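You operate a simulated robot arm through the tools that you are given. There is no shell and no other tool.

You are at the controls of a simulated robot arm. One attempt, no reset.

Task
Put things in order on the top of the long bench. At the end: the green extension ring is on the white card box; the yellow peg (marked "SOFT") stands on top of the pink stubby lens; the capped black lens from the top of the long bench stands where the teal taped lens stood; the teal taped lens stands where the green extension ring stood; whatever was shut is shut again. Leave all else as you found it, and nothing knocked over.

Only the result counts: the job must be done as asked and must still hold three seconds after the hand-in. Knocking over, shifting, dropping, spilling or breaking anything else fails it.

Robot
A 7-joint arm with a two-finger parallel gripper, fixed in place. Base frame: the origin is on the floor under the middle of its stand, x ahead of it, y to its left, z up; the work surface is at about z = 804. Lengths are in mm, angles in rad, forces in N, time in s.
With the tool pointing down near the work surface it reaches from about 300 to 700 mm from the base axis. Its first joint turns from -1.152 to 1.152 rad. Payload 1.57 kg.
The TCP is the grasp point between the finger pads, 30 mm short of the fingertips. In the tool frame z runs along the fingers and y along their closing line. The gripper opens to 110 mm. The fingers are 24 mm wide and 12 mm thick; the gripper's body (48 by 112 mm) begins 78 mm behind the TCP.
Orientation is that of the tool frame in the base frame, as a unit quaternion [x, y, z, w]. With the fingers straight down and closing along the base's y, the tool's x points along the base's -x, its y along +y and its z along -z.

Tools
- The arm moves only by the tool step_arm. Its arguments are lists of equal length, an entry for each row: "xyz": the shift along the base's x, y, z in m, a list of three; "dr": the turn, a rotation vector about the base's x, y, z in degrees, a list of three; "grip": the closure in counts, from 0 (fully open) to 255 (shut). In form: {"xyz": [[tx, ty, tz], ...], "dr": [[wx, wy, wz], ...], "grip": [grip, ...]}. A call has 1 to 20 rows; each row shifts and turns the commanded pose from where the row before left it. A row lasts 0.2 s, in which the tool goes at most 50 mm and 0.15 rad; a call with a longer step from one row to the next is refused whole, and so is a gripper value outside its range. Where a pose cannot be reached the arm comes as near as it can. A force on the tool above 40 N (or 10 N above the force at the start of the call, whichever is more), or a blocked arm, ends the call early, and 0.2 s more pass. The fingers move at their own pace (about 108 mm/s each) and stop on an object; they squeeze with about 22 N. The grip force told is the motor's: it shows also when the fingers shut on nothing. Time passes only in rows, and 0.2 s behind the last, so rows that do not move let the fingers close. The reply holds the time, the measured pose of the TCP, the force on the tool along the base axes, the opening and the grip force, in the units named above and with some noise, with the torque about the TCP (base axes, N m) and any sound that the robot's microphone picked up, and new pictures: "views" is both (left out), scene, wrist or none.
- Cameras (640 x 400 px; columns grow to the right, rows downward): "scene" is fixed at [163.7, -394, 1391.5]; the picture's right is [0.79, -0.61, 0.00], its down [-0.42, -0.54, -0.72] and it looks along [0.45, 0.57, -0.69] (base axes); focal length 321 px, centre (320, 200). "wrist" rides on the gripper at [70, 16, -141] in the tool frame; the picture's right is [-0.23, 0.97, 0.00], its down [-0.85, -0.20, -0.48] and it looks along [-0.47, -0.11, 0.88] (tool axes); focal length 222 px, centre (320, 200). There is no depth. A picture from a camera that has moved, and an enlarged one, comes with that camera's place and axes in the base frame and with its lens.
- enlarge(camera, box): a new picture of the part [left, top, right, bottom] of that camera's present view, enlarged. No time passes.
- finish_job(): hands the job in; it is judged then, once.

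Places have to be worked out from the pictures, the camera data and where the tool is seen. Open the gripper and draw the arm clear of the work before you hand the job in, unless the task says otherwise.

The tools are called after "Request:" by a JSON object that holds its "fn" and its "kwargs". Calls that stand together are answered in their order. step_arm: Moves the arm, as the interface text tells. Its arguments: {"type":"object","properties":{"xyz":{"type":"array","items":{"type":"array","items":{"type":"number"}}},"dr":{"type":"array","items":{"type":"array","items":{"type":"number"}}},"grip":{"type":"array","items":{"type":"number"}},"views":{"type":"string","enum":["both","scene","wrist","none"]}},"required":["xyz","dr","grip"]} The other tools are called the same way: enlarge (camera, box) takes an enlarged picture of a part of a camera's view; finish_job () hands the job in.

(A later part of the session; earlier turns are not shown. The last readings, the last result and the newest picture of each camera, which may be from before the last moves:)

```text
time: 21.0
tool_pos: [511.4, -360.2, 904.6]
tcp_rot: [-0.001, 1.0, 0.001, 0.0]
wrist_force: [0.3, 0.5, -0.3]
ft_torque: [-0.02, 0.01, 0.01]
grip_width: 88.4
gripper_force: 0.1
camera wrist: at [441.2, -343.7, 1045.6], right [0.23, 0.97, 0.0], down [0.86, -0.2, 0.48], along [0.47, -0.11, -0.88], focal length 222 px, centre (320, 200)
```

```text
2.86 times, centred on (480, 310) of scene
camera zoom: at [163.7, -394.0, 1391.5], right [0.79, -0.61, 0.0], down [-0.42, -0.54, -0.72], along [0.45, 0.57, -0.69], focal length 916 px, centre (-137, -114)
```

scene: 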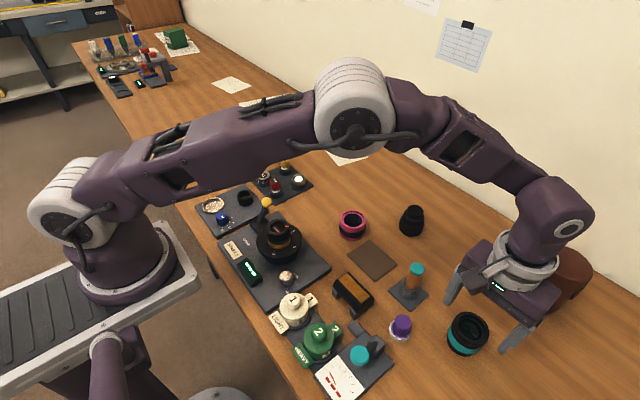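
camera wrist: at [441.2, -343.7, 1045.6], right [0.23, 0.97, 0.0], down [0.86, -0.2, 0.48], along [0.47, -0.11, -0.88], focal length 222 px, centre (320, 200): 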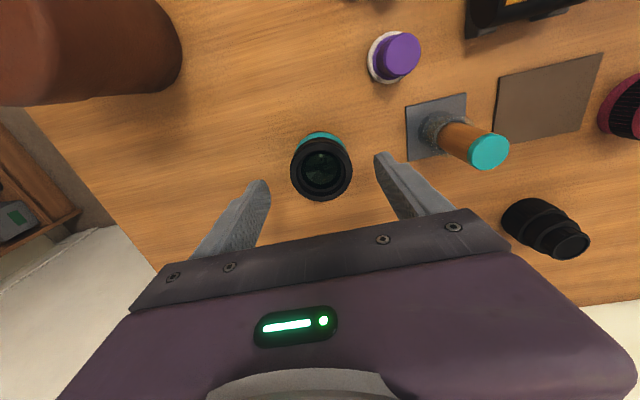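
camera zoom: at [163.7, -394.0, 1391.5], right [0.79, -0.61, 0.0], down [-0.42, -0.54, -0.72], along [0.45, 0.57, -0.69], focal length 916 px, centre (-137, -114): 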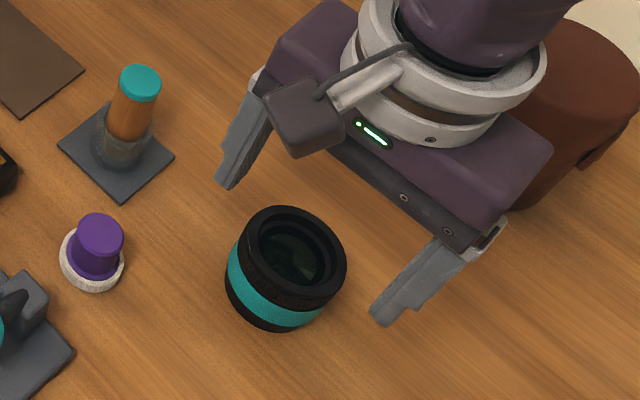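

The lens is within 2 mm of centre, so I'm taking the teal slot as (509.5, -359.0). I'll correct, descend to z≈842 and close.

Request:
{"fn": "step_arm", "kwargs": {"xyz": [[-0.0015, 0.0009, -0.02], [0, 0, -0.022], [0, 0, -0.02], [0, 0, 0], [0, 0, 0], [0, 0, 0], [0, 0, 0]], "dr": [[0, 0, 0], [0, 0, 0], [0, 0, 0], [0, 0, 0], [0, 0, 0], [0, 0, 0], [0, 0, 0]], "grip": [50, 50, 50, 50, 255, 255, 255]}}

Request:
{"fn": "enlarge", "kwargs": {"camera": "scene", "box": [400, 240, 560, 380]}}

Request:
{"fn": "enlarge", "kwargs": {"camera": "wrist", "box": [240, 110, 400, 250]}}

```text
time: 22.6
tool_pos: [508.0, -357.8, 842.2]
tcp_rot: [0.0, 1.0, 0.0, 0.0]
wrist_force: [-0.8, -0.7, -0.7]
ft_torque: [-0.01, 0.0, 0.01]
grip_width: 54.3
gripper_force: 21.4
camera wrist: at [439.4, -342.5, 982.8], right [0.23, 0.97, 0.0], down [0.86, -0.2, 0.48], along [0.47, -0.11, -0.88], focal length 222 px, centre (320, 200)
```

scene: 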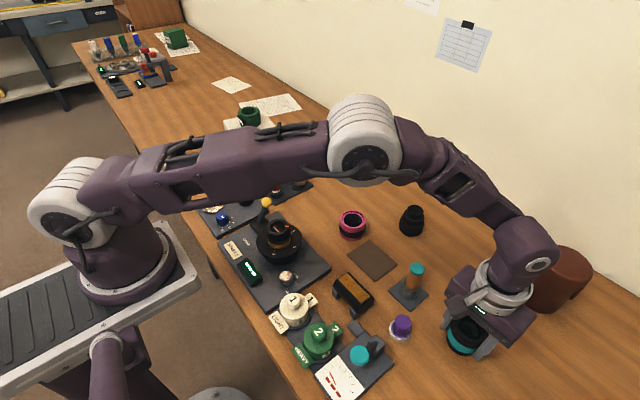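
wrist: 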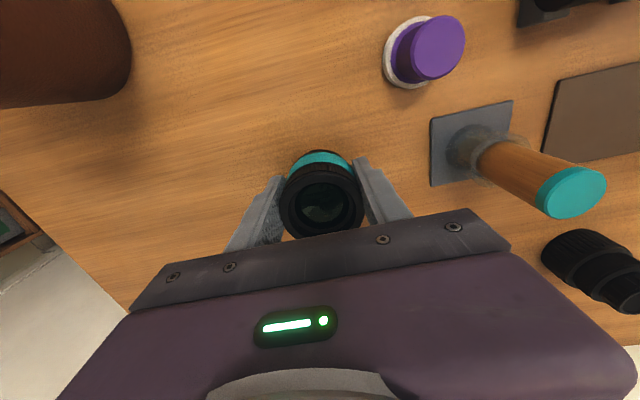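

```text
2.86 times, centred on (480, 310) of scene
camera zoom: at [163.7, -394.1, 1391.5], right [0.79, -0.61, 0.0], down [-0.42, -0.54, -0.72], along [0.45, 0.57, -0.69], focal length 916 px, centre (-137, -114)
```

zoom: 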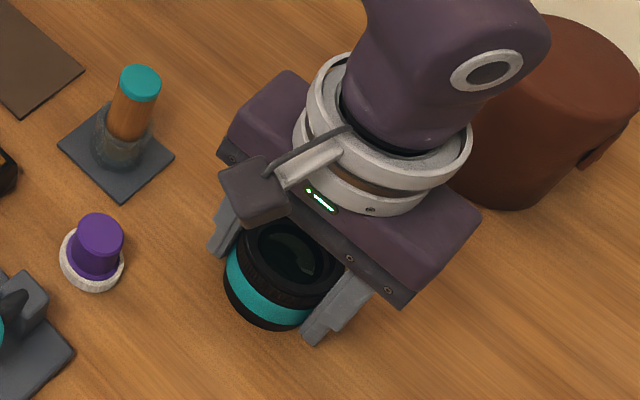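

```text
2.86 times, centred on (320, 180) of wrist
camera zoom: at [439.4, -342.5, 982.8], right [0.23, 0.97, 0.0], down [0.86, -0.2, 0.48], along [0.47, -0.11, -0.88], focal length 635 px, centre (320, 257)
```

zoom: 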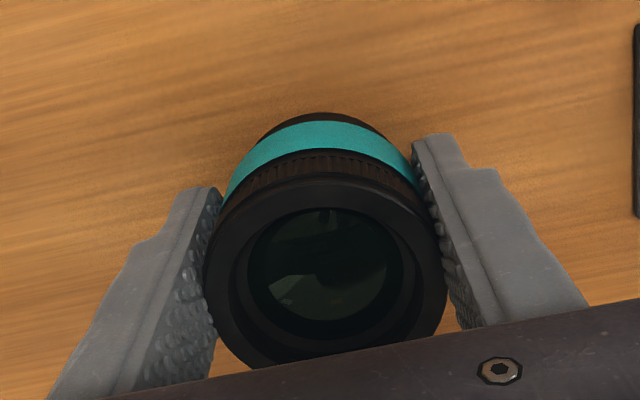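

The grip is firm at 54.3 mm. Working through the perspective, the true slot centres come out as teal (510.8, -359.1) and green (634.7, -19.8). I'll lift the teal lens straight up and carry it across.

Request:
{"fn": "step_arm", "kwargs": {"xyz": [[0, 0, 0.01], [0, 0, 0.03], [0, 0, 0.04], [0, 0, 0.04], [0, 0, 0.04], [0, 0, 0.03], [0.01377, 0.0377, 0], [0.01377, 0.0377, 0], [0.01377, 0.0377, 0], [0.01377, 0.0377, 0], [0.01377, 0.0377, 0], [0.01377, 0.0377, 0], [0.01377, 0.0377, 0], [0.01377, 0.0377, 0], [0.01377, 0.0377, 0], [0, 0, 0]], "dr": [[0, 0, 0], [0, 0, 0], [0, 0, 0], [0, 0, 0], [0, 0, 0], [0, 0, 0], [0, 0, 0], [0, 0, 0], [0, 0, 0], [0, 0, 0], [0, 0, 0], [0, 0, 0], [0, 0, 0], [0, 0, 0], [0, 0, 0], [0, 0, 0]], "grip": [255, 255, 255, 255, 255, 255, 255, 255, 255, 255, 255, 255, 255, 255, 255, 255]}}

```text
time: 26.0
tool_pos: [632.2, -16.7, 1032.4]
tcp_rot: [-0.001, 1.0, 0.0, 0.0]
wrist_force: [-0.6, 0.1, -1.0]
ft_torque: [0.0, 0.05, 0.01]
grip_width: 53.9
gripper_force: 21.9
camera wrist: at [562.8, -1.1, 1172.8], right [0.23, 0.97, 0.0], down [0.85, -0.2, 0.48], along [0.47, -0.11, -0.88], focal length 222 px, centre (320, 200)
```

scene: 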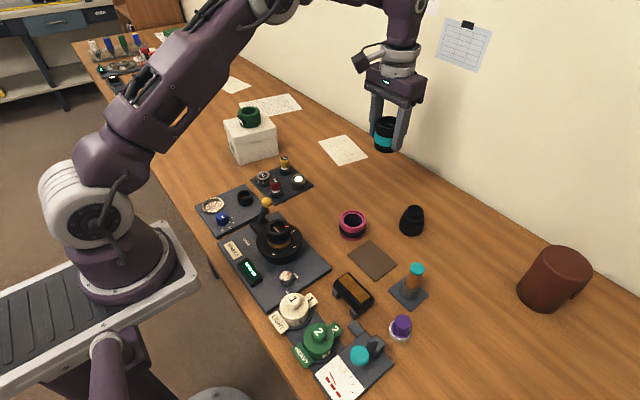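
wrist: 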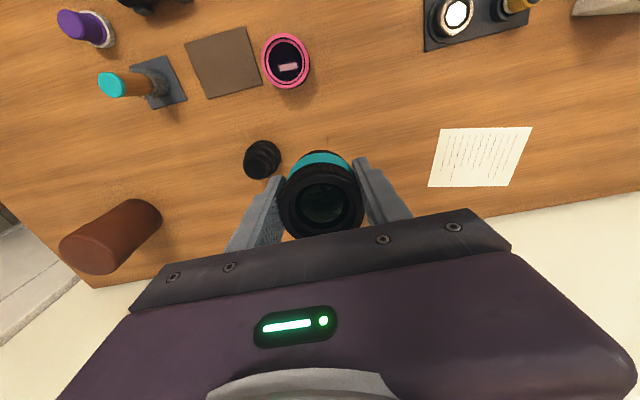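

The lens is held level. The reading shows y≈-17, so I'll wait one row to let it settle and check the final pose before descending.

Request:
{"fn": "step_arm", "kwargs": {"xyz": [[0, 0, -0.02], [0, 0, 0], [0, 0, 0]], "dr": [[0, 0, 0], [0, 0, 0], [0, 0, 0]], "grip": [255, 255, 255], "views": "none"}}

```text
time: 26.8
tool_pos: [633.5, -18.3, 1013.3]
tcp_rot: [-0.001, 1.0, 0.0, 0.0]
wrist_force: [-0.3, -0.3, -2.4]
ft_torque: [-0.01, 0.01, -0.02]
grip_width: 54.2
gripper_force: 22.1
```

It reads (633.5, -18.3), close to target. I'll descend to leave about 18 mm under the lens and re-check.

Request:
{"fn": "step_arm", "kwargs": {"xyz": [[0, -0.0005, -0.038], [0, 0, -0.038], [0, 0, -0.038], [0, 0, -0.038], [0, 0, 0], [0, 0, 0]], "dr": [[0, 0, 0], [0, 0, 0], [0, 0, 0], [0, 0, 0], [0, 0, 0], [0, 0, 0]], "grip": [255, 255, 255, 255, 255, 255]}}

Request:
{"fn": "enlarge", "kwargs": {"camera": "scene", "box": [320, 140, 480, 240]}}

```text
time: 28.2
tool_pos: [634.4, -19.8, 859.2]
tcp_rot: [-0.001, 1.0, -0.001, -0.001]
wrist_force: [0.2, 0.5, -0.9]
ft_torque: [0.03, 0.03, 0.02]
grip_width: 54.0
gripper_force: 21.5
camera wrist: at [563.3, -3.2, 1001.0], right [0.23, 0.97, 0.0], down [0.85, -0.2, 0.48], along [0.47, -0.11, -0.88], focal length 222 px, centre (320, 200)
```

scene: 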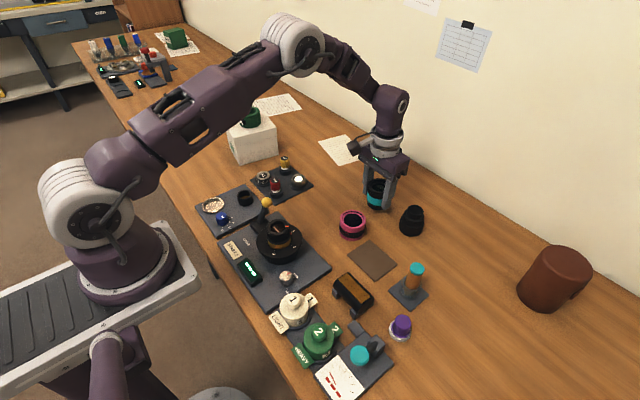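
wrist: 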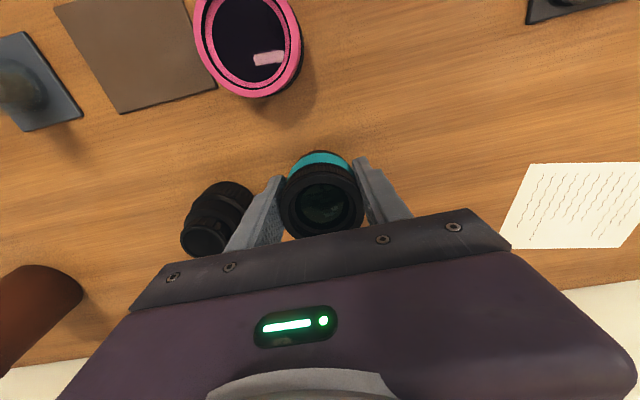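

```text
4.00 times, centred on (400, 190) of scene
camera zoom: at [163.7, -394.0, 1391.5], right [0.79, -0.61, 0.0], down [-0.42, -0.54, -0.72], along [0.45, 0.57, -0.69], focal length 1282 px, centre (0, 240)
```

zoom: 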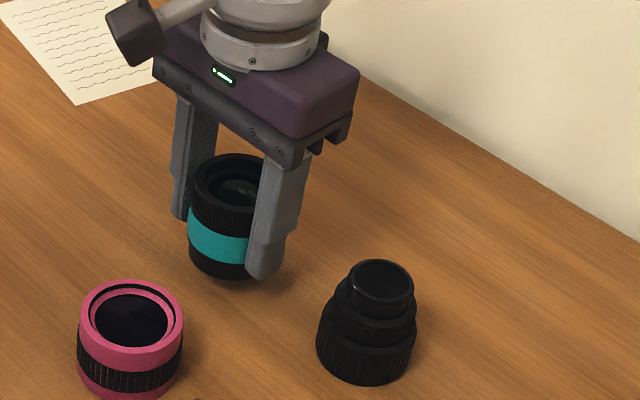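

Position is good. I'll lower 14 mm, then feel for the bench in small steps.

Request:
{"fn": "step_arm", "kwargs": {"xyz": [[0, 0, -0.008], [0, 0, -0.006], [0, 0, 0]], "dr": [[0, 0, 0], [0, 0, 0], [0, 0, 0]], "grip": [255, 255, 255], "views": "none"}}

Request:
{"fn": "step_arm", "kwargs": {"xyz": [[0, 0, -0.001], [0, 0, 0]], "dr": [[0, 0, 0], [0, 0, 0]], "grip": [255, 255], "views": "none"}}

```text
time: 29.0
tool_pos: [633.3, -19.7, 846.5]
tcp_rot: [-0.002, 1.0, 0.0, 0.0]
wrist_force: [0.4, 0.1, -2.3]
ft_torque: [-0.04, -0.02, -0.03]
grip_width: 54.1
gripper_force: 22.2
```

```text
time: 29.6
tool_pos: [633.3, -20.2, 845.6]
tcp_rot: [-0.001, 1.0, -0.001, -0.001]
wrist_force: [0.9, 0.2, -1.2]
ft_torque: [0.0, 0.0, -0.02]
grip_width: 54.0
gripper_force: 22.3
```

There's no contact yet at z≈845.6, so I'll go down another millimetre at a time.

Request:
{"fn": "step_arm", "kwargs": {"xyz": [[0, 0, -0.0012], [0, 0, 0]], "dr": [[0, 0, 0], [0, 0, 0]], "grip": [255, 255], "views": "none"}}

Request:
{"fn": "step_arm", "kwargs": {"xyz": [[0, 0, -0.001], [0, 0, 0]], "dr": [[0, 0, 0], [0, 0, 0]], "grip": [255, 255], "views": "none"}}

```text
time: 30.2
tool_pos: [632.3, -19.6, 843.8]
tcp_rot: [-0.001, 1.0, 0.0, 0.0]
wrist_force: [-0.9, -0.1, -0.9]
ft_torque: [-0.02, -0.01, 0.01]
grip_width: 53.9
gripper_force: 21.8
```

```text
time: 30.8
tool_pos: [632.4, -20.5, 845.0]
tcp_rot: [0.0, 1.0, 0.0, 0.0]
wrist_force: [0.2, 0.3, -1.4]
ft_torque: [-0.03, 0.02, -0.02]
grip_width: 54.3
gripper_force: 21.8
```

By my running total of commands I'm 0.8 mm above the original grasp height. I'll lower that last bit and check the force.

Request:
{"fn": "step_arm", "kwargs": {"xyz": [[0, 0, -0.0008], [0, 0, 0]], "dr": [[0, 0, 0], [0, 0, 0]], "grip": [255, 255], "views": "none"}}

```text
time: 31.4
tool_pos: [634.1, -20.5, 842.6]
tcp_rot: [-0.001, 1.0, 0.0, 0.0]
wrist_force: [-0.6, -0.4, -2.3]
ft_torque: [0.0, -0.02, -0.01]
grip_width: 54.2
gripper_force: 22.3
```

Still no contact force, so I'll go a further 0.5 mm.

Request:
{"fn": "step_arm", "kwargs": {"xyz": [[0, 0, -0.0005], [0, 0, 0]], "dr": [[0, 0, 0], [0, 0, 0]], "grip": [255, 255], "views": "none"}}

```text
time: 32.0
tool_pos: [633.8, -20.1, 841.7]
tcp_rot: [-0.002, 1.0, 0.0, 0.0]
wrist_force: [-0.7, -0.1, 2.7]
ft_torque: [0.1, 0.04, 0.02]
grip_width: 54.2
gripper_force: 22.1
```

The lens now touches the bench lightly (about +4 N change). I'll release it gently.

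Request:
{"fn": "step_arm", "kwargs": {"xyz": [[0, 0, 0], [0, 0, 0], [0, 0, 0]], "dr": [[0, 0, 0], [0, 0, 0], [0, 0, 0]], "grip": [75, 75, 75]}}

Request:
{"fn": "enlarge", "kwargs": {"camera": "wrist", "box": [200, 110, 400, 250]}}

Request:
{"fn": "enlarge", "kwargs": {"camera": "scene", "box": [320, 140, 480, 240]}}

```text
time: 32.8
tool_pos: [632.7, -19.7, 841.9]
tcp_rot: [-0.001, 1.0, 0.0, -0.001]
wrist_force: [-0.3, 0.8, 0.8]
ft_torque: [0.06, 0.01, 0.03]
grip_width: 77.7
gripper_force: 0.0
camera wrist: at [563.5, -3.5, 982.6], right [0.23, 0.97, 0.0], down [0.85, -0.2, 0.48], along [0.47, -0.11, -0.88], focal length 222 px, centre (320, 200)
```

scene: 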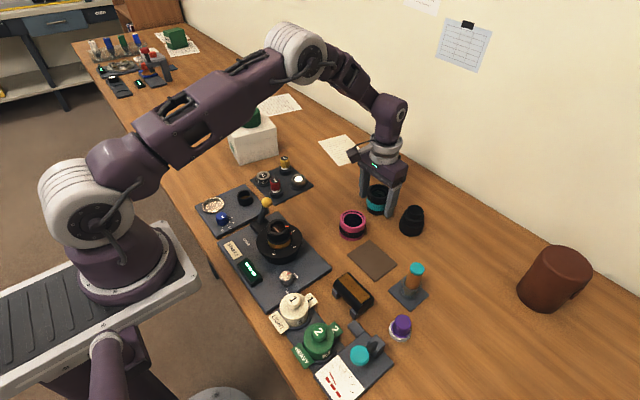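
wrist: 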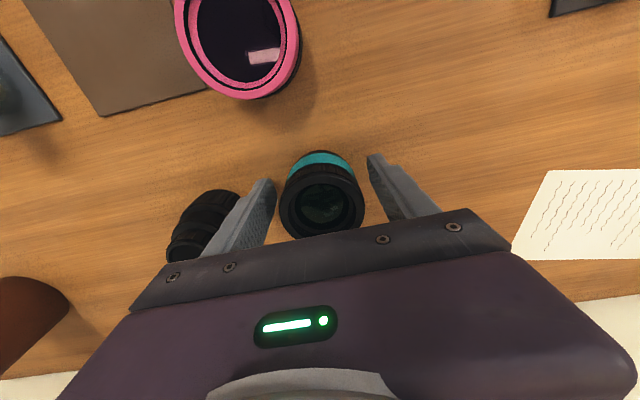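

```text
2.86 times, centred on (300, 180) of wrist
camera zoom: at [563.5, -3.5, 982.6], right [0.23, 0.97, 0.0], down [0.85, -0.2, 0.48], along [0.47, -0.11, -0.88], focal length 635 px, centre (377, 257)
```

zoom: 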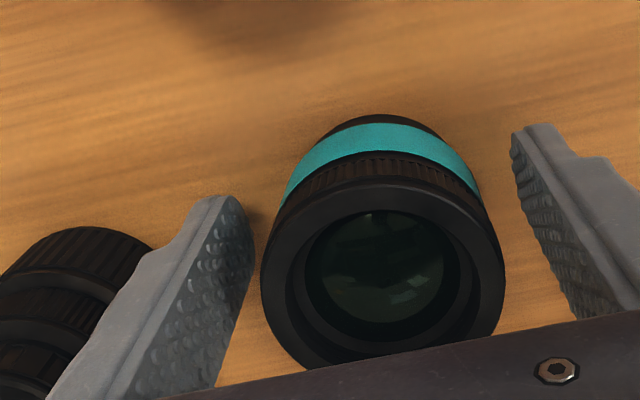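

```text
4.00 times, centred on (400, 190) of scene
camera zoom: at [163.7, -394.0, 1391.5], right [0.79, -0.61, 0.0], down [-0.42, -0.54, -0.72], along [0.45, 0.57, -0.69], focal length 1282 px, centre (0, 240)
```

zoom: 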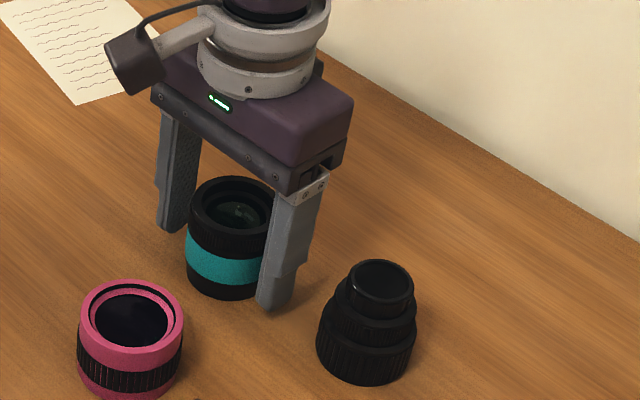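

The teal lens stands in the green slot. I'll rise straight up and then hover over the capped black lens near (654, -124).

Request:
{"fn": "step_arm", "kwargs": {"xyz": [[0, 0, 0.02], [0, 0, 0.04], [0, 0, 0.04], [0, 0, 0.01], [0.005, -0.035, 0], [0.005, -0.035, 0], [0.005, -0.033, 0], [0, 0, 0]], "dr": [[0, 0, 0], [0, 0, 0], [0, 0, 0], [0, 0, 0], [0, 0, 0], [0, 0, 0], [0, 0, 0], [0, 0, 0]], "grip": [75, 75, 75, 75, 60, 60, 60, 60]}}

Request:
{"fn": "enlarge", "kwargs": {"camera": "wrist", "box": [240, 80, 432, 200]}}

Request:
{"fn": "enlarge", "kwargs": {"camera": "scene", "box": [320, 140, 480, 240]}}

```text
time: 34.6
tool_pos: [649.5, -123.2, 950.7]
tcp_rot: [0.0, 1.0, 0.001, 0.001]
wrist_force: [-0.5, -0.2, -0.7]
ft_torque: [-0.02, -0.02, 0.0]
grip_width: 84.2
gripper_force: 0.0
camera wrist: at [579.4, -106.6, 1092.6], right [0.23, 0.97, 0.0], down [0.86, -0.2, 0.48], along [0.47, -0.11, -0.88], focal length 222 px, centre (320, 200)
```

scene: 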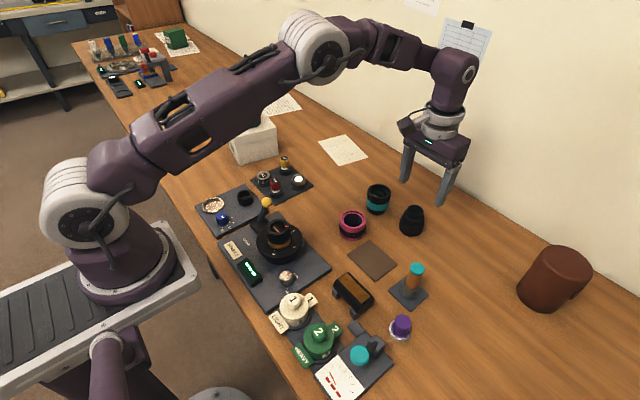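
wrist: 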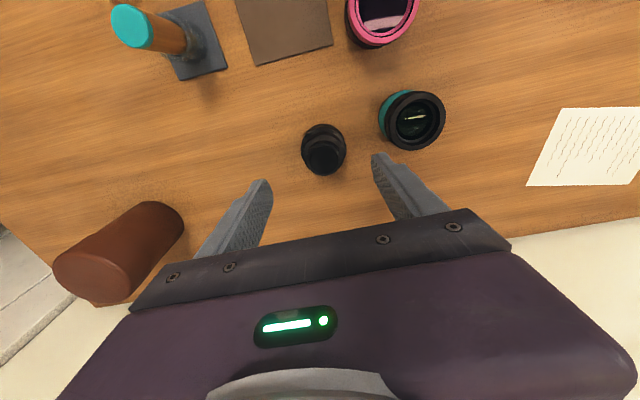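

```text
3.33 times, centred on (336, 140) of wrist
camera zoom: at [579.4, -106.6, 1092.6], right [0.23, 0.97, 0.0], down [0.86, -0.2, 0.48], along [0.47, -0.11, -0.88], focal length 740 px, centre (267, 400)
```

zoom: 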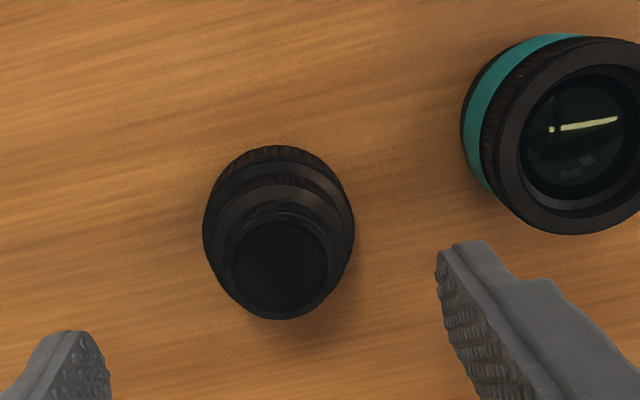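

```text
4.00 times, centred on (400, 190) of scene
camera zoom: at [163.6, -394.1, 1391.5], right [0.79, -0.61, 0.0], down [-0.42, -0.54, -0.72], along [0.45, 0.57, -0.69], focal length 1282 px, centre (0, 240)
```

zoom: 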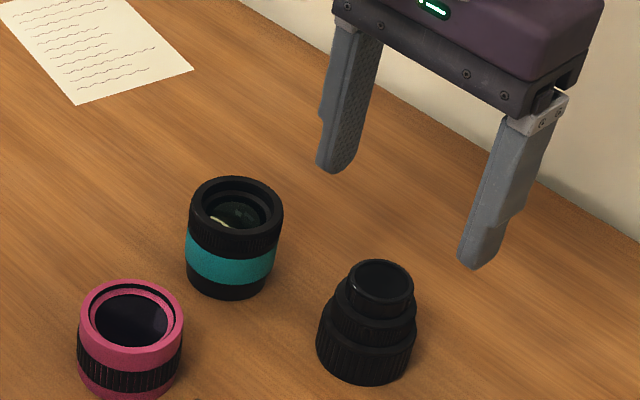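

The black lens is centred at about (653, -120.3), about 54 mm wide at the base, with the cap top at z≈867. I'll correct the position and drop to about 40 mm above it for a second check.

Request:
{"fn": "step_arm", "kwargs": {"xyz": [[0.004, 0.0028, -0.01], [0, 0, -0.02], [0, 0, -0.015], [0, 0, 0], [0, 0, 0]], "dr": [[0, 0, 0], [0, 0, 0], [0, 0, 0], [0, 0, 0], [0, 0, 0]], "grip": [68, 68, 68, 68, 68]}}

Request:
{"fn": "enlarge", "kwargs": {"camera": "wrist", "box": [240, 100, 400, 220]}}

Request:
{"fn": "enlarge", "kwargs": {"camera": "scene", "box": [320, 140, 480, 240]}}

```text
time: 35.8
tool_pos: [654.3, -119.7, 906.8]
tcp_rot: [-0.001, 1.0, -0.001, 0.001]
wrist_force: [-0.3, -0.1, 0.2]
ft_torque: [0.02, 0.0, -0.01]
grip_width: 80.7
gripper_force: 0.1
camera wrist: at [583.2, -103.9, 1047.9], right [0.23, 0.97, 0.0], down [0.85, -0.2, 0.48], along [0.47, -0.11, -0.88], focal length 222 px, centre (320, 200)
```

scene: 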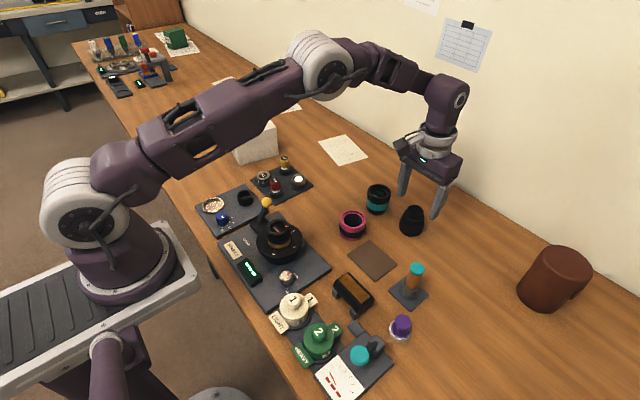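
wrist: 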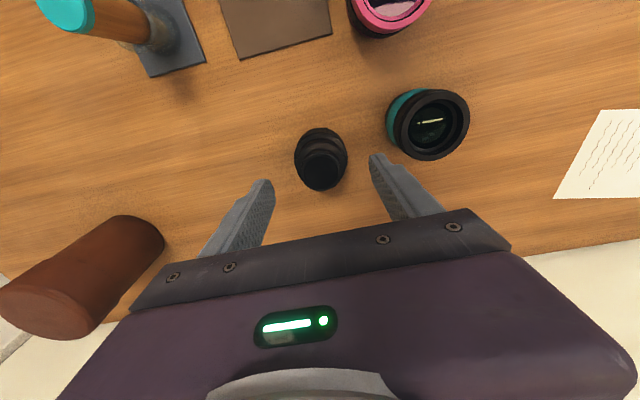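

```text
3.33 times, centred on (320, 160) of wrist
camera zoom: at [583.2, -103.9, 1047.9], right [0.23, 0.97, 0.0], down [0.85, -0.2, 0.48], along [0.47, -0.11, -0.88], focal length 740 px, centre (320, 333)
```

zoom: 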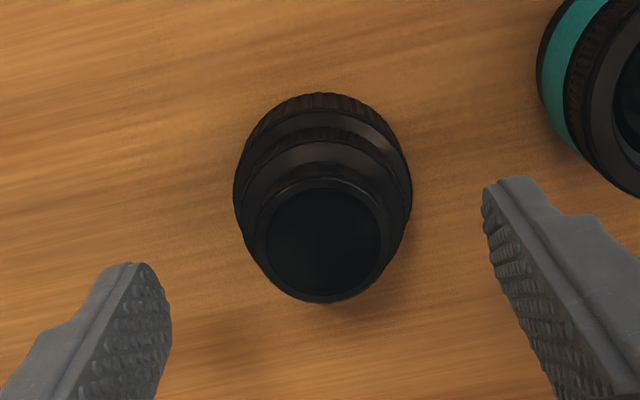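

```text
4.00 times, centred on (400, 190) of scene
camera zoom: at [163.7, -394.0, 1391.5], right [0.79, -0.61, 0.0], down [-0.42, -0.54, -0.72], along [0.45, 0.57, -0.69], focal length 1282 px, centre (0, 240)
```

zoom: 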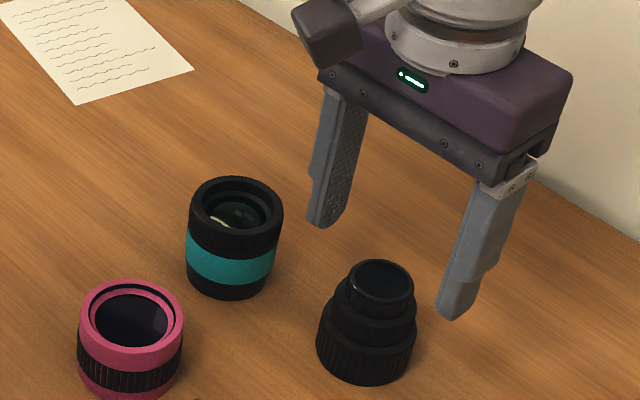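

The lens is centred to within about 0.5 mm. I'll descend to z≈838 and close on the lower barrel.

Request:
{"fn": "step_arm", "kwargs": {"xyz": [[0, 0, -0.025], [0, 0, -0.025], [0, 0, -0.019], [0, 0, 0], [0, 0, 0], [0, 0, 0], [0, 0, 0]], "dr": [[0, 0, 0], [0, 0, 0], [0, 0, 0], [0, 0, 0], [0, 0, 0], [0, 0, 0], [0, 0, 0]], "grip": [68, 68, 68, 68, 255, 255, 255]}}

Request:
{"fn": "enlarge", "kwargs": {"camera": "scene", "box": [320, 140, 480, 240]}}

Request:
{"fn": "enlarge", "kwargs": {"camera": "wrist", "box": [240, 100, 400, 240]}}

```text
time: 37.4
tool_pos: [653.7, -121.1, 838.3]
tcp_rot: [-0.002, 1.0, 0.002, 0.001]
wrist_force: [-0.2, -0.3, 0.2]
ft_torque: [0.01, 0.0, 0.0]
grip_width: 53.5
gripper_force: 21.9
camera wrist: at [583.4, -104.3, 978.6], right [0.23, 0.97, 0.0], down [0.86, -0.2, 0.48], along [0.47, -0.11, -0.88], focal length 222 px, centre (320, 200)
```

scene: 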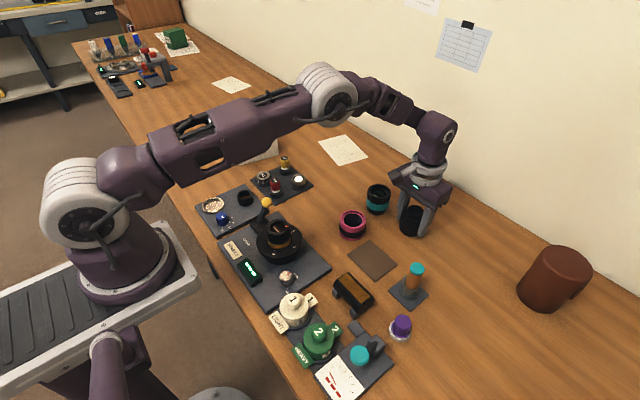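
wrist: 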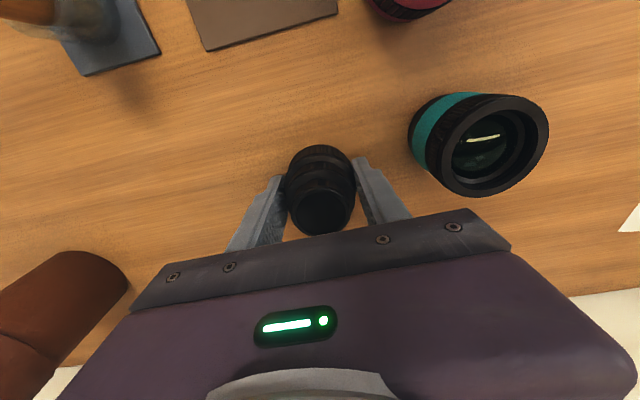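

```text
4.00 times, centred on (400, 190) of scene
camera zoom: at [163.7, -394.1, 1391.5], right [0.79, -0.61, 0.0], down [-0.42, -0.54, -0.72], along [0.45, 0.57, -0.69], focal length 1282 px, centre (0, 240)
```

zoom: 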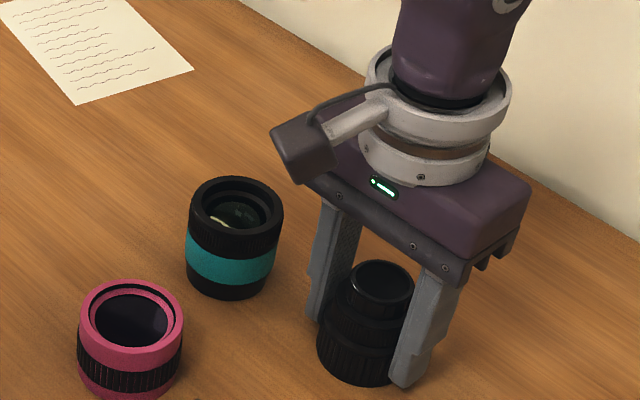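

```text
2.86 times, centred on (320, 170) of wrist
camera zoom: at [583.4, -104.3, 978.6], right [0.23, 0.97, 0.0], down [0.86, -0.2, 0.48], along [0.47, -0.11, -0.88], focal length 635 px, centre (320, 286)
```

zoom: 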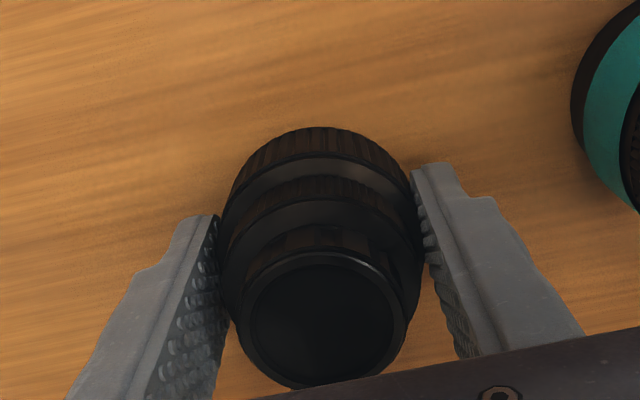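

The grip is firm at 53.5 mm with the lens centred on the TCP. I'll lift it and carry it to above the teal slot at (510.8, -359.1).

Request:
{"fn": "step_arm", "kwargs": {"xyz": [[0, 0, 0.01], [0, 0, 0.03], [0, 0, 0.04], [-0.02023, -0.0341, 0.0057], [-0.02023, -0.0341, 0.0057], [-0.02023, -0.0341, 0.0057], [-0.02023, -0.0341, 0.0057], [-0.02023, -0.0341, 0.0057], [-0.02023, -0.0341, 0.0057], [-0.02023, -0.0341, 0.0057], [0, 0, 0], [0, 0, 0]], "dr": [[0, 0, 0], [0, 0, 0], [0, 0, 0], [0, 0, 0], [0, 0, 0], [0, 0, 0], [0, 0, 0], [0, 0, 0], [0, 0, 0], [0, 0, 0], [0, 0, 0], [0, 0, 0]], "grip": [255, 255, 255, 255, 255, 255, 255, 255, 255, 255, 255, 255]}}

```text
time: 40.0
tool_pos: [511.4, -358.1, 957.4]
tcp_rot: [-0.001, 1.0, 0.0, 0.0]
wrist_force: [-0.2, 0.6, -1.8]
ft_torque: [0.06, 0.0, -0.02]
grip_width: 53.0
gripper_force: 21.8
camera wrist: at [441.8, -342.2, 1098.2], right [0.23, 0.97, 0.0], down [0.86, -0.2, 0.48], along [0.47, -0.11, -0.88], focal length 222 px, centre (320, 200)
```

scene: 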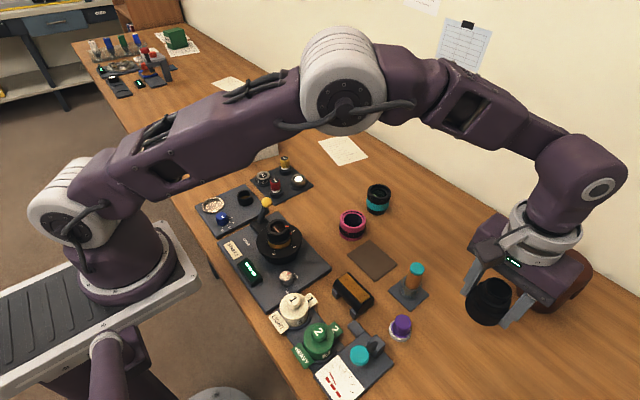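
wrist: 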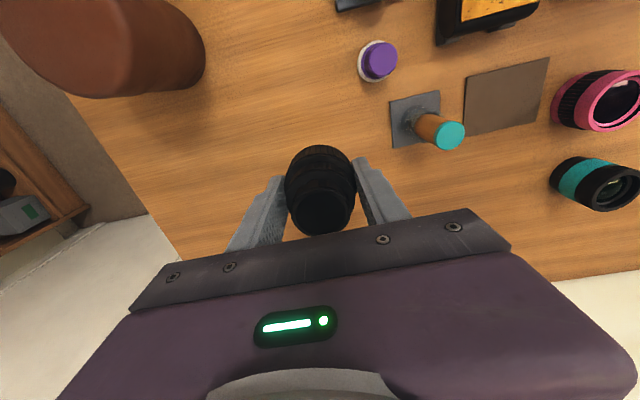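

The lens is above the teal slot and held level. I'll descend to about 5 mm above the bench.

Request:
{"fn": "step_arm", "kwargs": {"xyz": [[0, -0.0004, -0.035], [0, 0, -0.035], [0, 0, -0.03], [0, 0, -0.0154], [0, 0, 0], [0, 0, 0]], "dr": [[0, 0, 0], [0, 0, 0], [0, 0, 0], [0, 0, 0], [0, 0, 0], [0, 0, 0]], "grip": [255, 255, 255, 255, 255, 255]}}

Request:
{"fn": "enlarge", "kwargs": {"camera": "scene", "box": [400, 240, 560, 380]}}

```text
time: 41.4
tool_pos: [511.6, -358.6, 842.1]
tcp_rot: [-0.002, 1.0, 0.001, 0.0]
wrist_force: [0.0, -0.1, -2.5]
ft_torque: [0.0, 0.0, 0.05]
grip_width: 53.4
gripper_force: 22.0
camera wrist: at [441.7, -342.8, 982.1], right [0.23, 0.97, 0.0], down [0.86, -0.2, 0.48], along [0.47, -0.11, -0.88], focal length 222 px, centre (320, 200)
```

scene: 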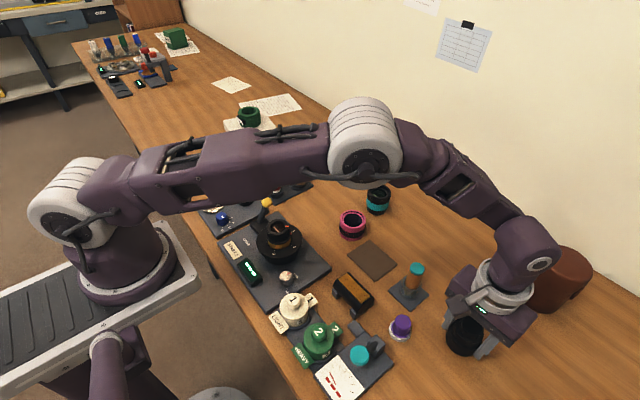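
wrist: 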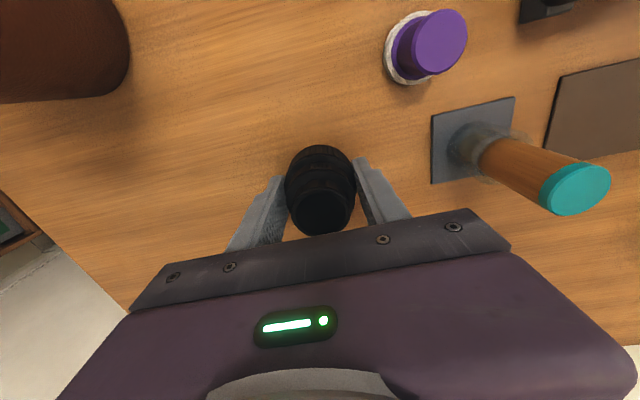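

```text
2.86 times, centred on (480, 310) of scene
camera zoom: at [163.7, -394.1, 1391.5], right [0.79, -0.61, 0.0], down [-0.42, -0.54, -0.72], along [0.45, 0.57, -0.69], focal length 916 px, centre (-137, -114)
```

zoom: 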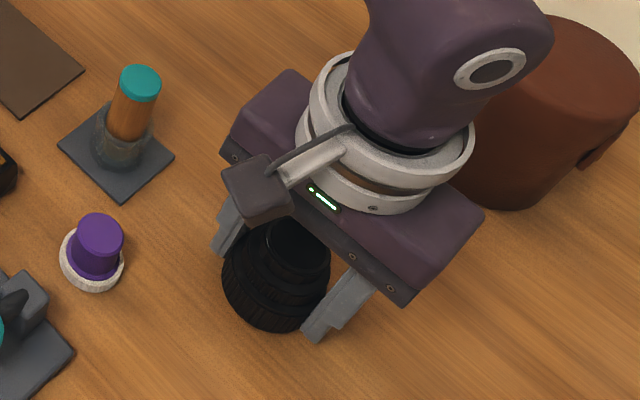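

The base outline lines up with where the teal lens's base was in the same zoom. I'll lower the last few millimetres carefully.

Request:
{"fn": "step_arm", "kwargs": {"xyz": [[0, 0, -0.002], [0, 0, -0.0015], [0, 0, 0]], "dr": [[0, 0, 0], [0, 0, 0], [0, 0, 0]], "grip": [255, 255, 255], "views": "none"}}

Request:
{"fn": "step_arm", "kwargs": {"xyz": [[0, 0, -0.0007], [0, 0, 0]], "dr": [[0, 0, 0], [0, 0, 0]], "grip": [255, 255], "views": "none"}}

```text
time: 42.2
tool_pos: [511.4, -358.1, 838.8]
tcp_rot: [-0.001, 1.0, 0.0, 0.0]
wrist_force: [0.5, 0.1, -2.8]
ft_torque: [-0.01, 0.01, -0.02]
grip_width: 53.0
gripper_force: 22.4
```

```text
time: 42.8
tool_pos: [511.7, -359.6, 837.3]
tcp_rot: [-0.001, 1.0, 0.0, 0.0]
wrist_force: [0.4, 0.0, -1.4]
ft_torque: [0.02, -0.02, 0.0]
grip_width: 53.3
gripper_force: 21.7
```

No contact yet; I'll lower another half millimetre.

Request:
{"fn": "step_arm", "kwargs": {"xyz": [[0, 0, -0.0005], [0, 0, 0]], "dr": [[0, 0, 0], [0, 0, 0]], "grip": [255, 255], "views": "none"}}

```text
time: 43.4
tool_pos: [511.8, -358.3, 837.6]
tcp_rot: [-0.001, 1.0, 0.0, 0.001]
wrist_force: [-1.1, 1.4, 7.5]
ft_torque: [0.2, 0.04, -0.01]
grip_width: 53.4
gripper_force: 22.2
```

The lens touches the bench at about 8 N. I'll release it and look.

Request:
{"fn": "step_arm", "kwargs": {"xyz": [[0, 0, 0], [0, 0, 0], [0, 0, 0]], "dr": [[0, 0, 0], [0, 0, 0], [0, 0, 0]], "grip": [75, 75, 75]}}

Request:
{"fn": "enlarge", "kwargs": {"camera": "wrist", "box": [240, 100, 400, 240]}}

```text
time: 44.2
tool_pos: [510.3, -358.7, 836.6]
tcp_rot: [0.0, 1.0, 0.0, 0.0]
wrist_force: [0.6, 0.5, -0.3]
ft_torque: [-0.01, -0.03, -0.02]
grip_width: 77.7
gripper_force: 0.0
camera wrist: at [441.5, -343.0, 978.2], right [0.23, 0.97, 0.0], down [0.85, -0.2, 0.48], along [0.47, -0.11, -0.88], focal length 222 px, centre (320, 200)
```

scene: 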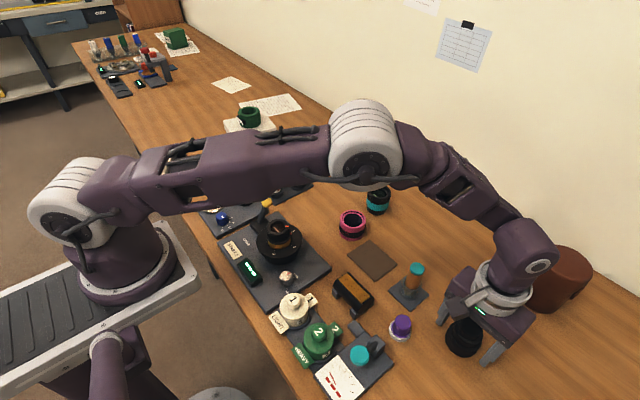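
wrist: 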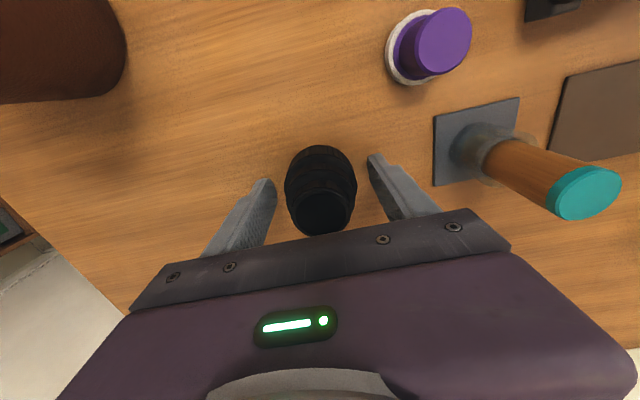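

```text
2.86 times, centred on (320, 170) of wrist
camera zoom: at [441.5, -343.0, 978.2], right [0.23, 0.97, 0.0], down [0.85, -0.2, 0.48], along [0.47, -0.11, -0.88], focal length 635 px, centre (320, 286)
```

zoom: 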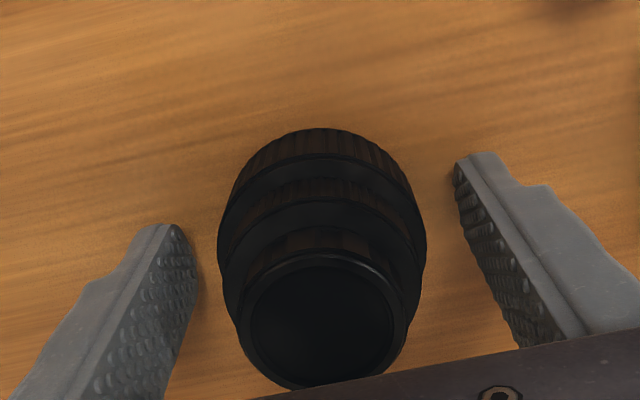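

The black lens stands freely in the teal slot. I'll rise straight up and travel high over to the SOFT peg near (536, 246).

Request:
{"fn": "step_arm", "kwargs": {"xyz": [[0, 0, 0.03], [0, 0, 0.045], [0, 0, 0.045], [0, 0, 0.04], [-0.0044, 0.0428, 0.006], [-0.0044, 0.0428, 0.006], [-0.0044, 0.0428, 0.006], [-0.0044, 0.0428, 0.006], [-0.0044, 0.0428, 0.006], [-0.0044, 0.0428, 0.006], [-0.0044, 0.0428, 0.006], [0.0072, 0.0434, -0.01], [0.0072, 0.0434, -0.01], [0.0072, 0.0434, -0.01], [0.0072, 0.0434, -0.01], [0.0072, 0.0434, -0.01], [0.0072, 0.0434, -0.01], [0.0072, 0.0434, -0.01], [0, 0, 0]], "dr": [[0, 0, 0], [0, 0, 0], [0, 0, 0], [0, 0, 0], [0, 0, 0], [0, 0, 0], [0, 0, 0], [0, 0, 0], [0, 0, 0], [0, 0, 0], [0, 0, 0], [0, 0, 0], [0, 0, 0], [0, 0, 0], [0, 0, 0], [0, 0, 0], [0, 0, 0], [0, 0, 0], [0, 0, 0]], "grip": [75, 75, 75, 75, 75, 75, 75, 75, 75, 75, 75, 75, 75, 75, 75, 75, 75, 75, 75]}}

Request:
{"fn": "enlarge", "kwargs": {"camera": "wrist", "box": [224, 60, 416, 180]}}

Request:
{"fn": "enlarge", "kwargs": {"camera": "scene", "box": [220, 140, 348, 220]}}

Request:
{"fn": "enlarge", "kwargs": {"camera": "scene", "box": [340, 180, 560, 380]}}

```text
time: 48.2
tool_pos: [531.7, 244.1, 968.8]
tcp_rot: [-0.001, 1.0, -0.001, 0.0]
wrist_force: [0.2, 0.1, 0.6]
ft_torque: [0.01, -0.02, -0.02]
grip_width: 77.7
gripper_force: 0.0
camera wrist: at [461.4, 260.2, 1109.8], right [0.23, 0.97, 0.0], down [0.86, -0.2, 0.48], along [0.47, -0.11, -0.88], focal length 222 px, centre (320, 200)
```

scene: 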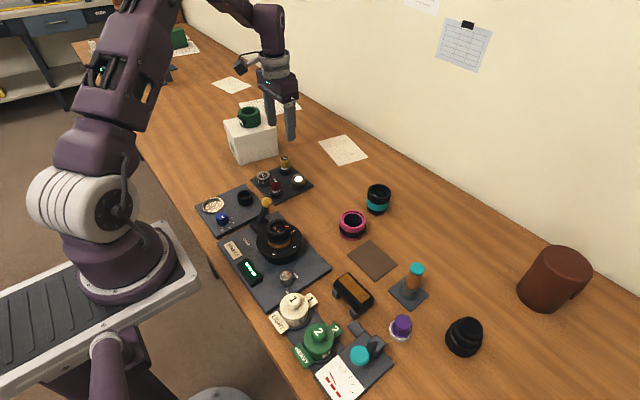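
wrist: 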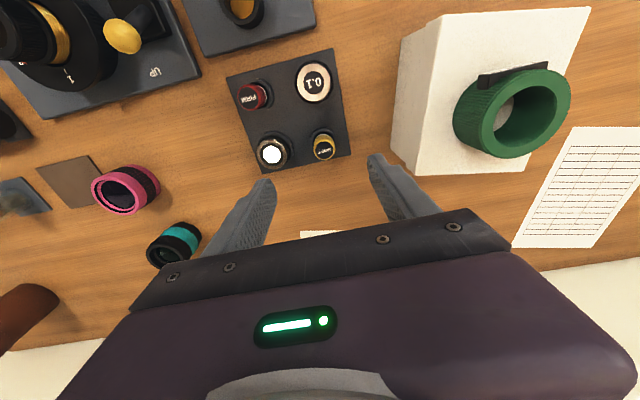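

```text
3.33 times, centred on (320, 120) of wrist
camera zoom: at [461.4, 260.2, 1109.8], right [0.23, 0.97, 0.0], down [0.86, -0.2, 0.48], along [0.47, -0.11, -0.88], focal length 740 px, centre (320, 467)
```

zoom: 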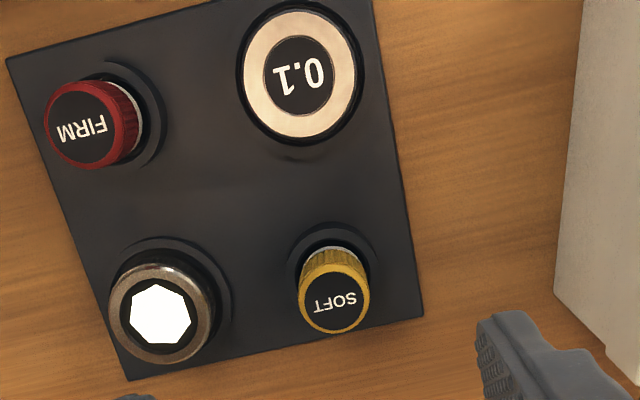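

```text
5.00 times, centred on (284, 180) of scene
camera zoom: at [163.7, -394.0, 1391.5], right [0.79, -0.61, 0.0], down [-0.42, -0.54, -0.72], along [0.45, 0.57, -0.69], focal length 1603 px, centre (500, 300)
```

zoom: 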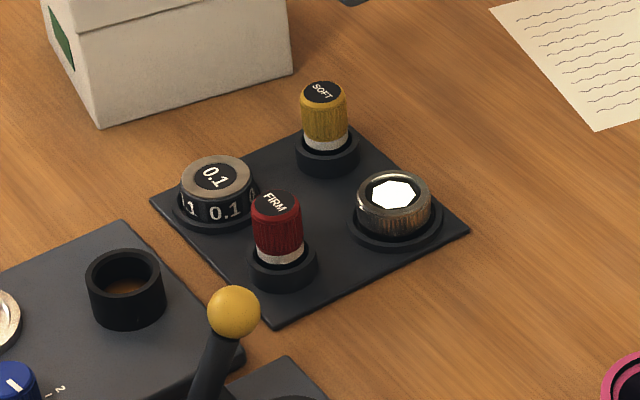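

```text
2.00 times, centred on (450, 280) of scene
camera zoom: at [163.7, -394.0, 1391.5], right [0.79, -0.61, 0.0], down [-0.42, -0.54, -0.72], along [0.45, 0.57, -0.69], focal length 641 px, centre (60, 40)
```

zoom: 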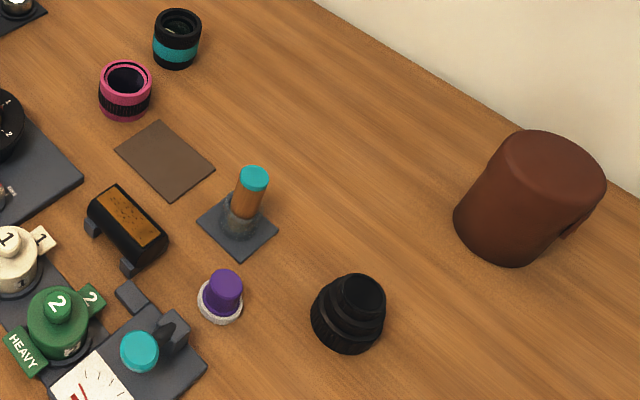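

Both lenses stand in their new places. The SOFT peg's top is at about (533, 248, 854), so I'll centre on it, narrow the fingers to about 44 mm to miss the neighbours, and come down closer for a check.

Request:
{"fn": "step_arm", "kwargs": {"xyz": [[0.002, 0.004, -0.015], [0, 0, -0.025], [0, 0, -0.02], [0, 0, 0], [0, 0, 0]], "dr": [[0, 0, 0], [0, 0, 0], [0, 0, 0], [0, 0, 0], [0, 0, 0]], "grip": [153, 153, 153, 153, 153]}}

Request:
{"fn": "enlarge", "kwargs": {"camera": "wrist", "box": [240, 100, 400, 220]}}

Request:
{"fn": "enlarge", "kwargs": {"camera": "scene", "box": [220, 120, 348, 200]}}

```text
time: 49.4
tool_pos: [533.1, 248.9, 909.5]
tcp_rot: [-0.001, 1.0, -0.001, 0.0]
wrist_force: [-0.6, -0.1, 0.5]
ft_torque: [0.02, 0.0, -0.01]
grip_width: 43.9
gripper_force: 0.1
camera wrist: at [462.7, 264.7, 1050.2], right [0.23, 0.97, 0.0], down [0.86, -0.2, 0.48], along [0.47, -0.11, -0.88], focal length 222 px, centre (320, 200)
```

scene: 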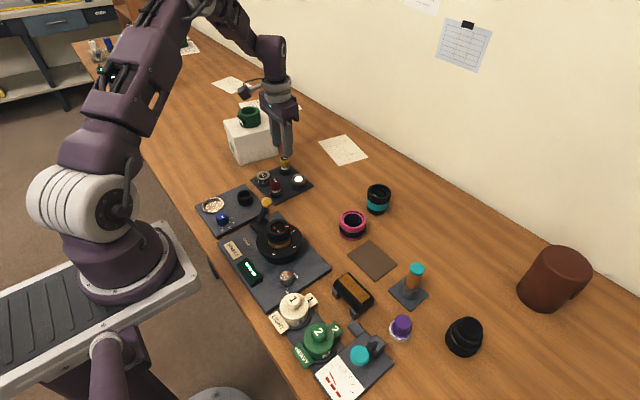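
wrist: 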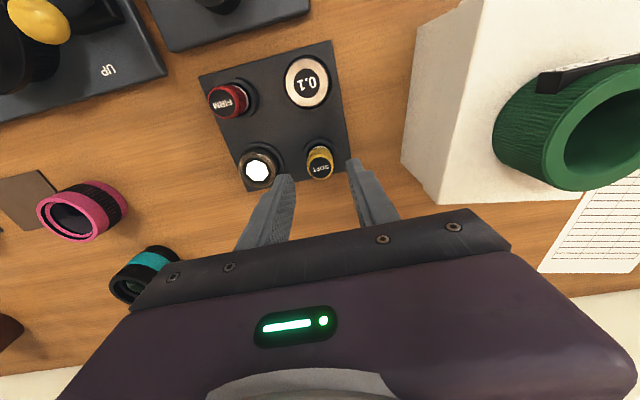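

```text
3.33 times, centred on (320, 160) of wrist
camera zoom: at [462.7, 264.7, 1050.2], right [0.23, 0.97, 0.0], down [0.86, -0.2, 0.48], along [0.47, -0.11, -0.88], focal length 740 px, centre (320, 333)
```

zoom: 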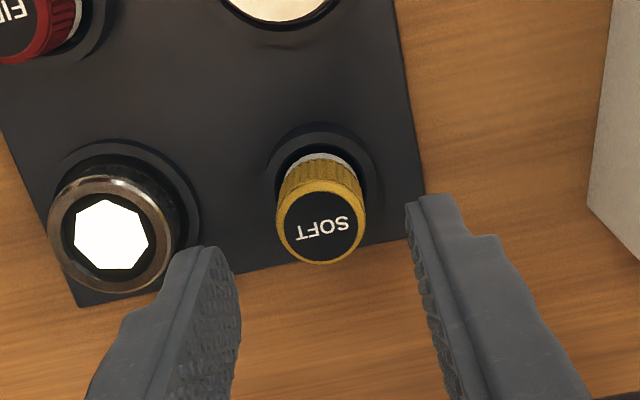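

```text
5.00 times, centred on (284, 160) of scene
camera zoom: at [163.7, -394.0, 1391.5], right [0.79, -0.61, 0.0], down [-0.42, -0.54, -0.72], along [0.45, 0.57, -0.69], focal length 1603 px, centre (500, 400)
```

zoom: 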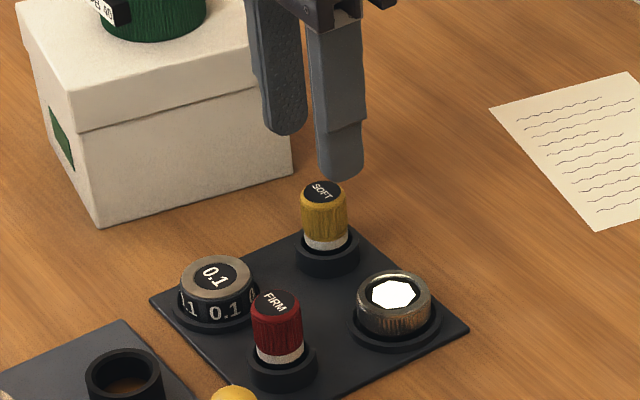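

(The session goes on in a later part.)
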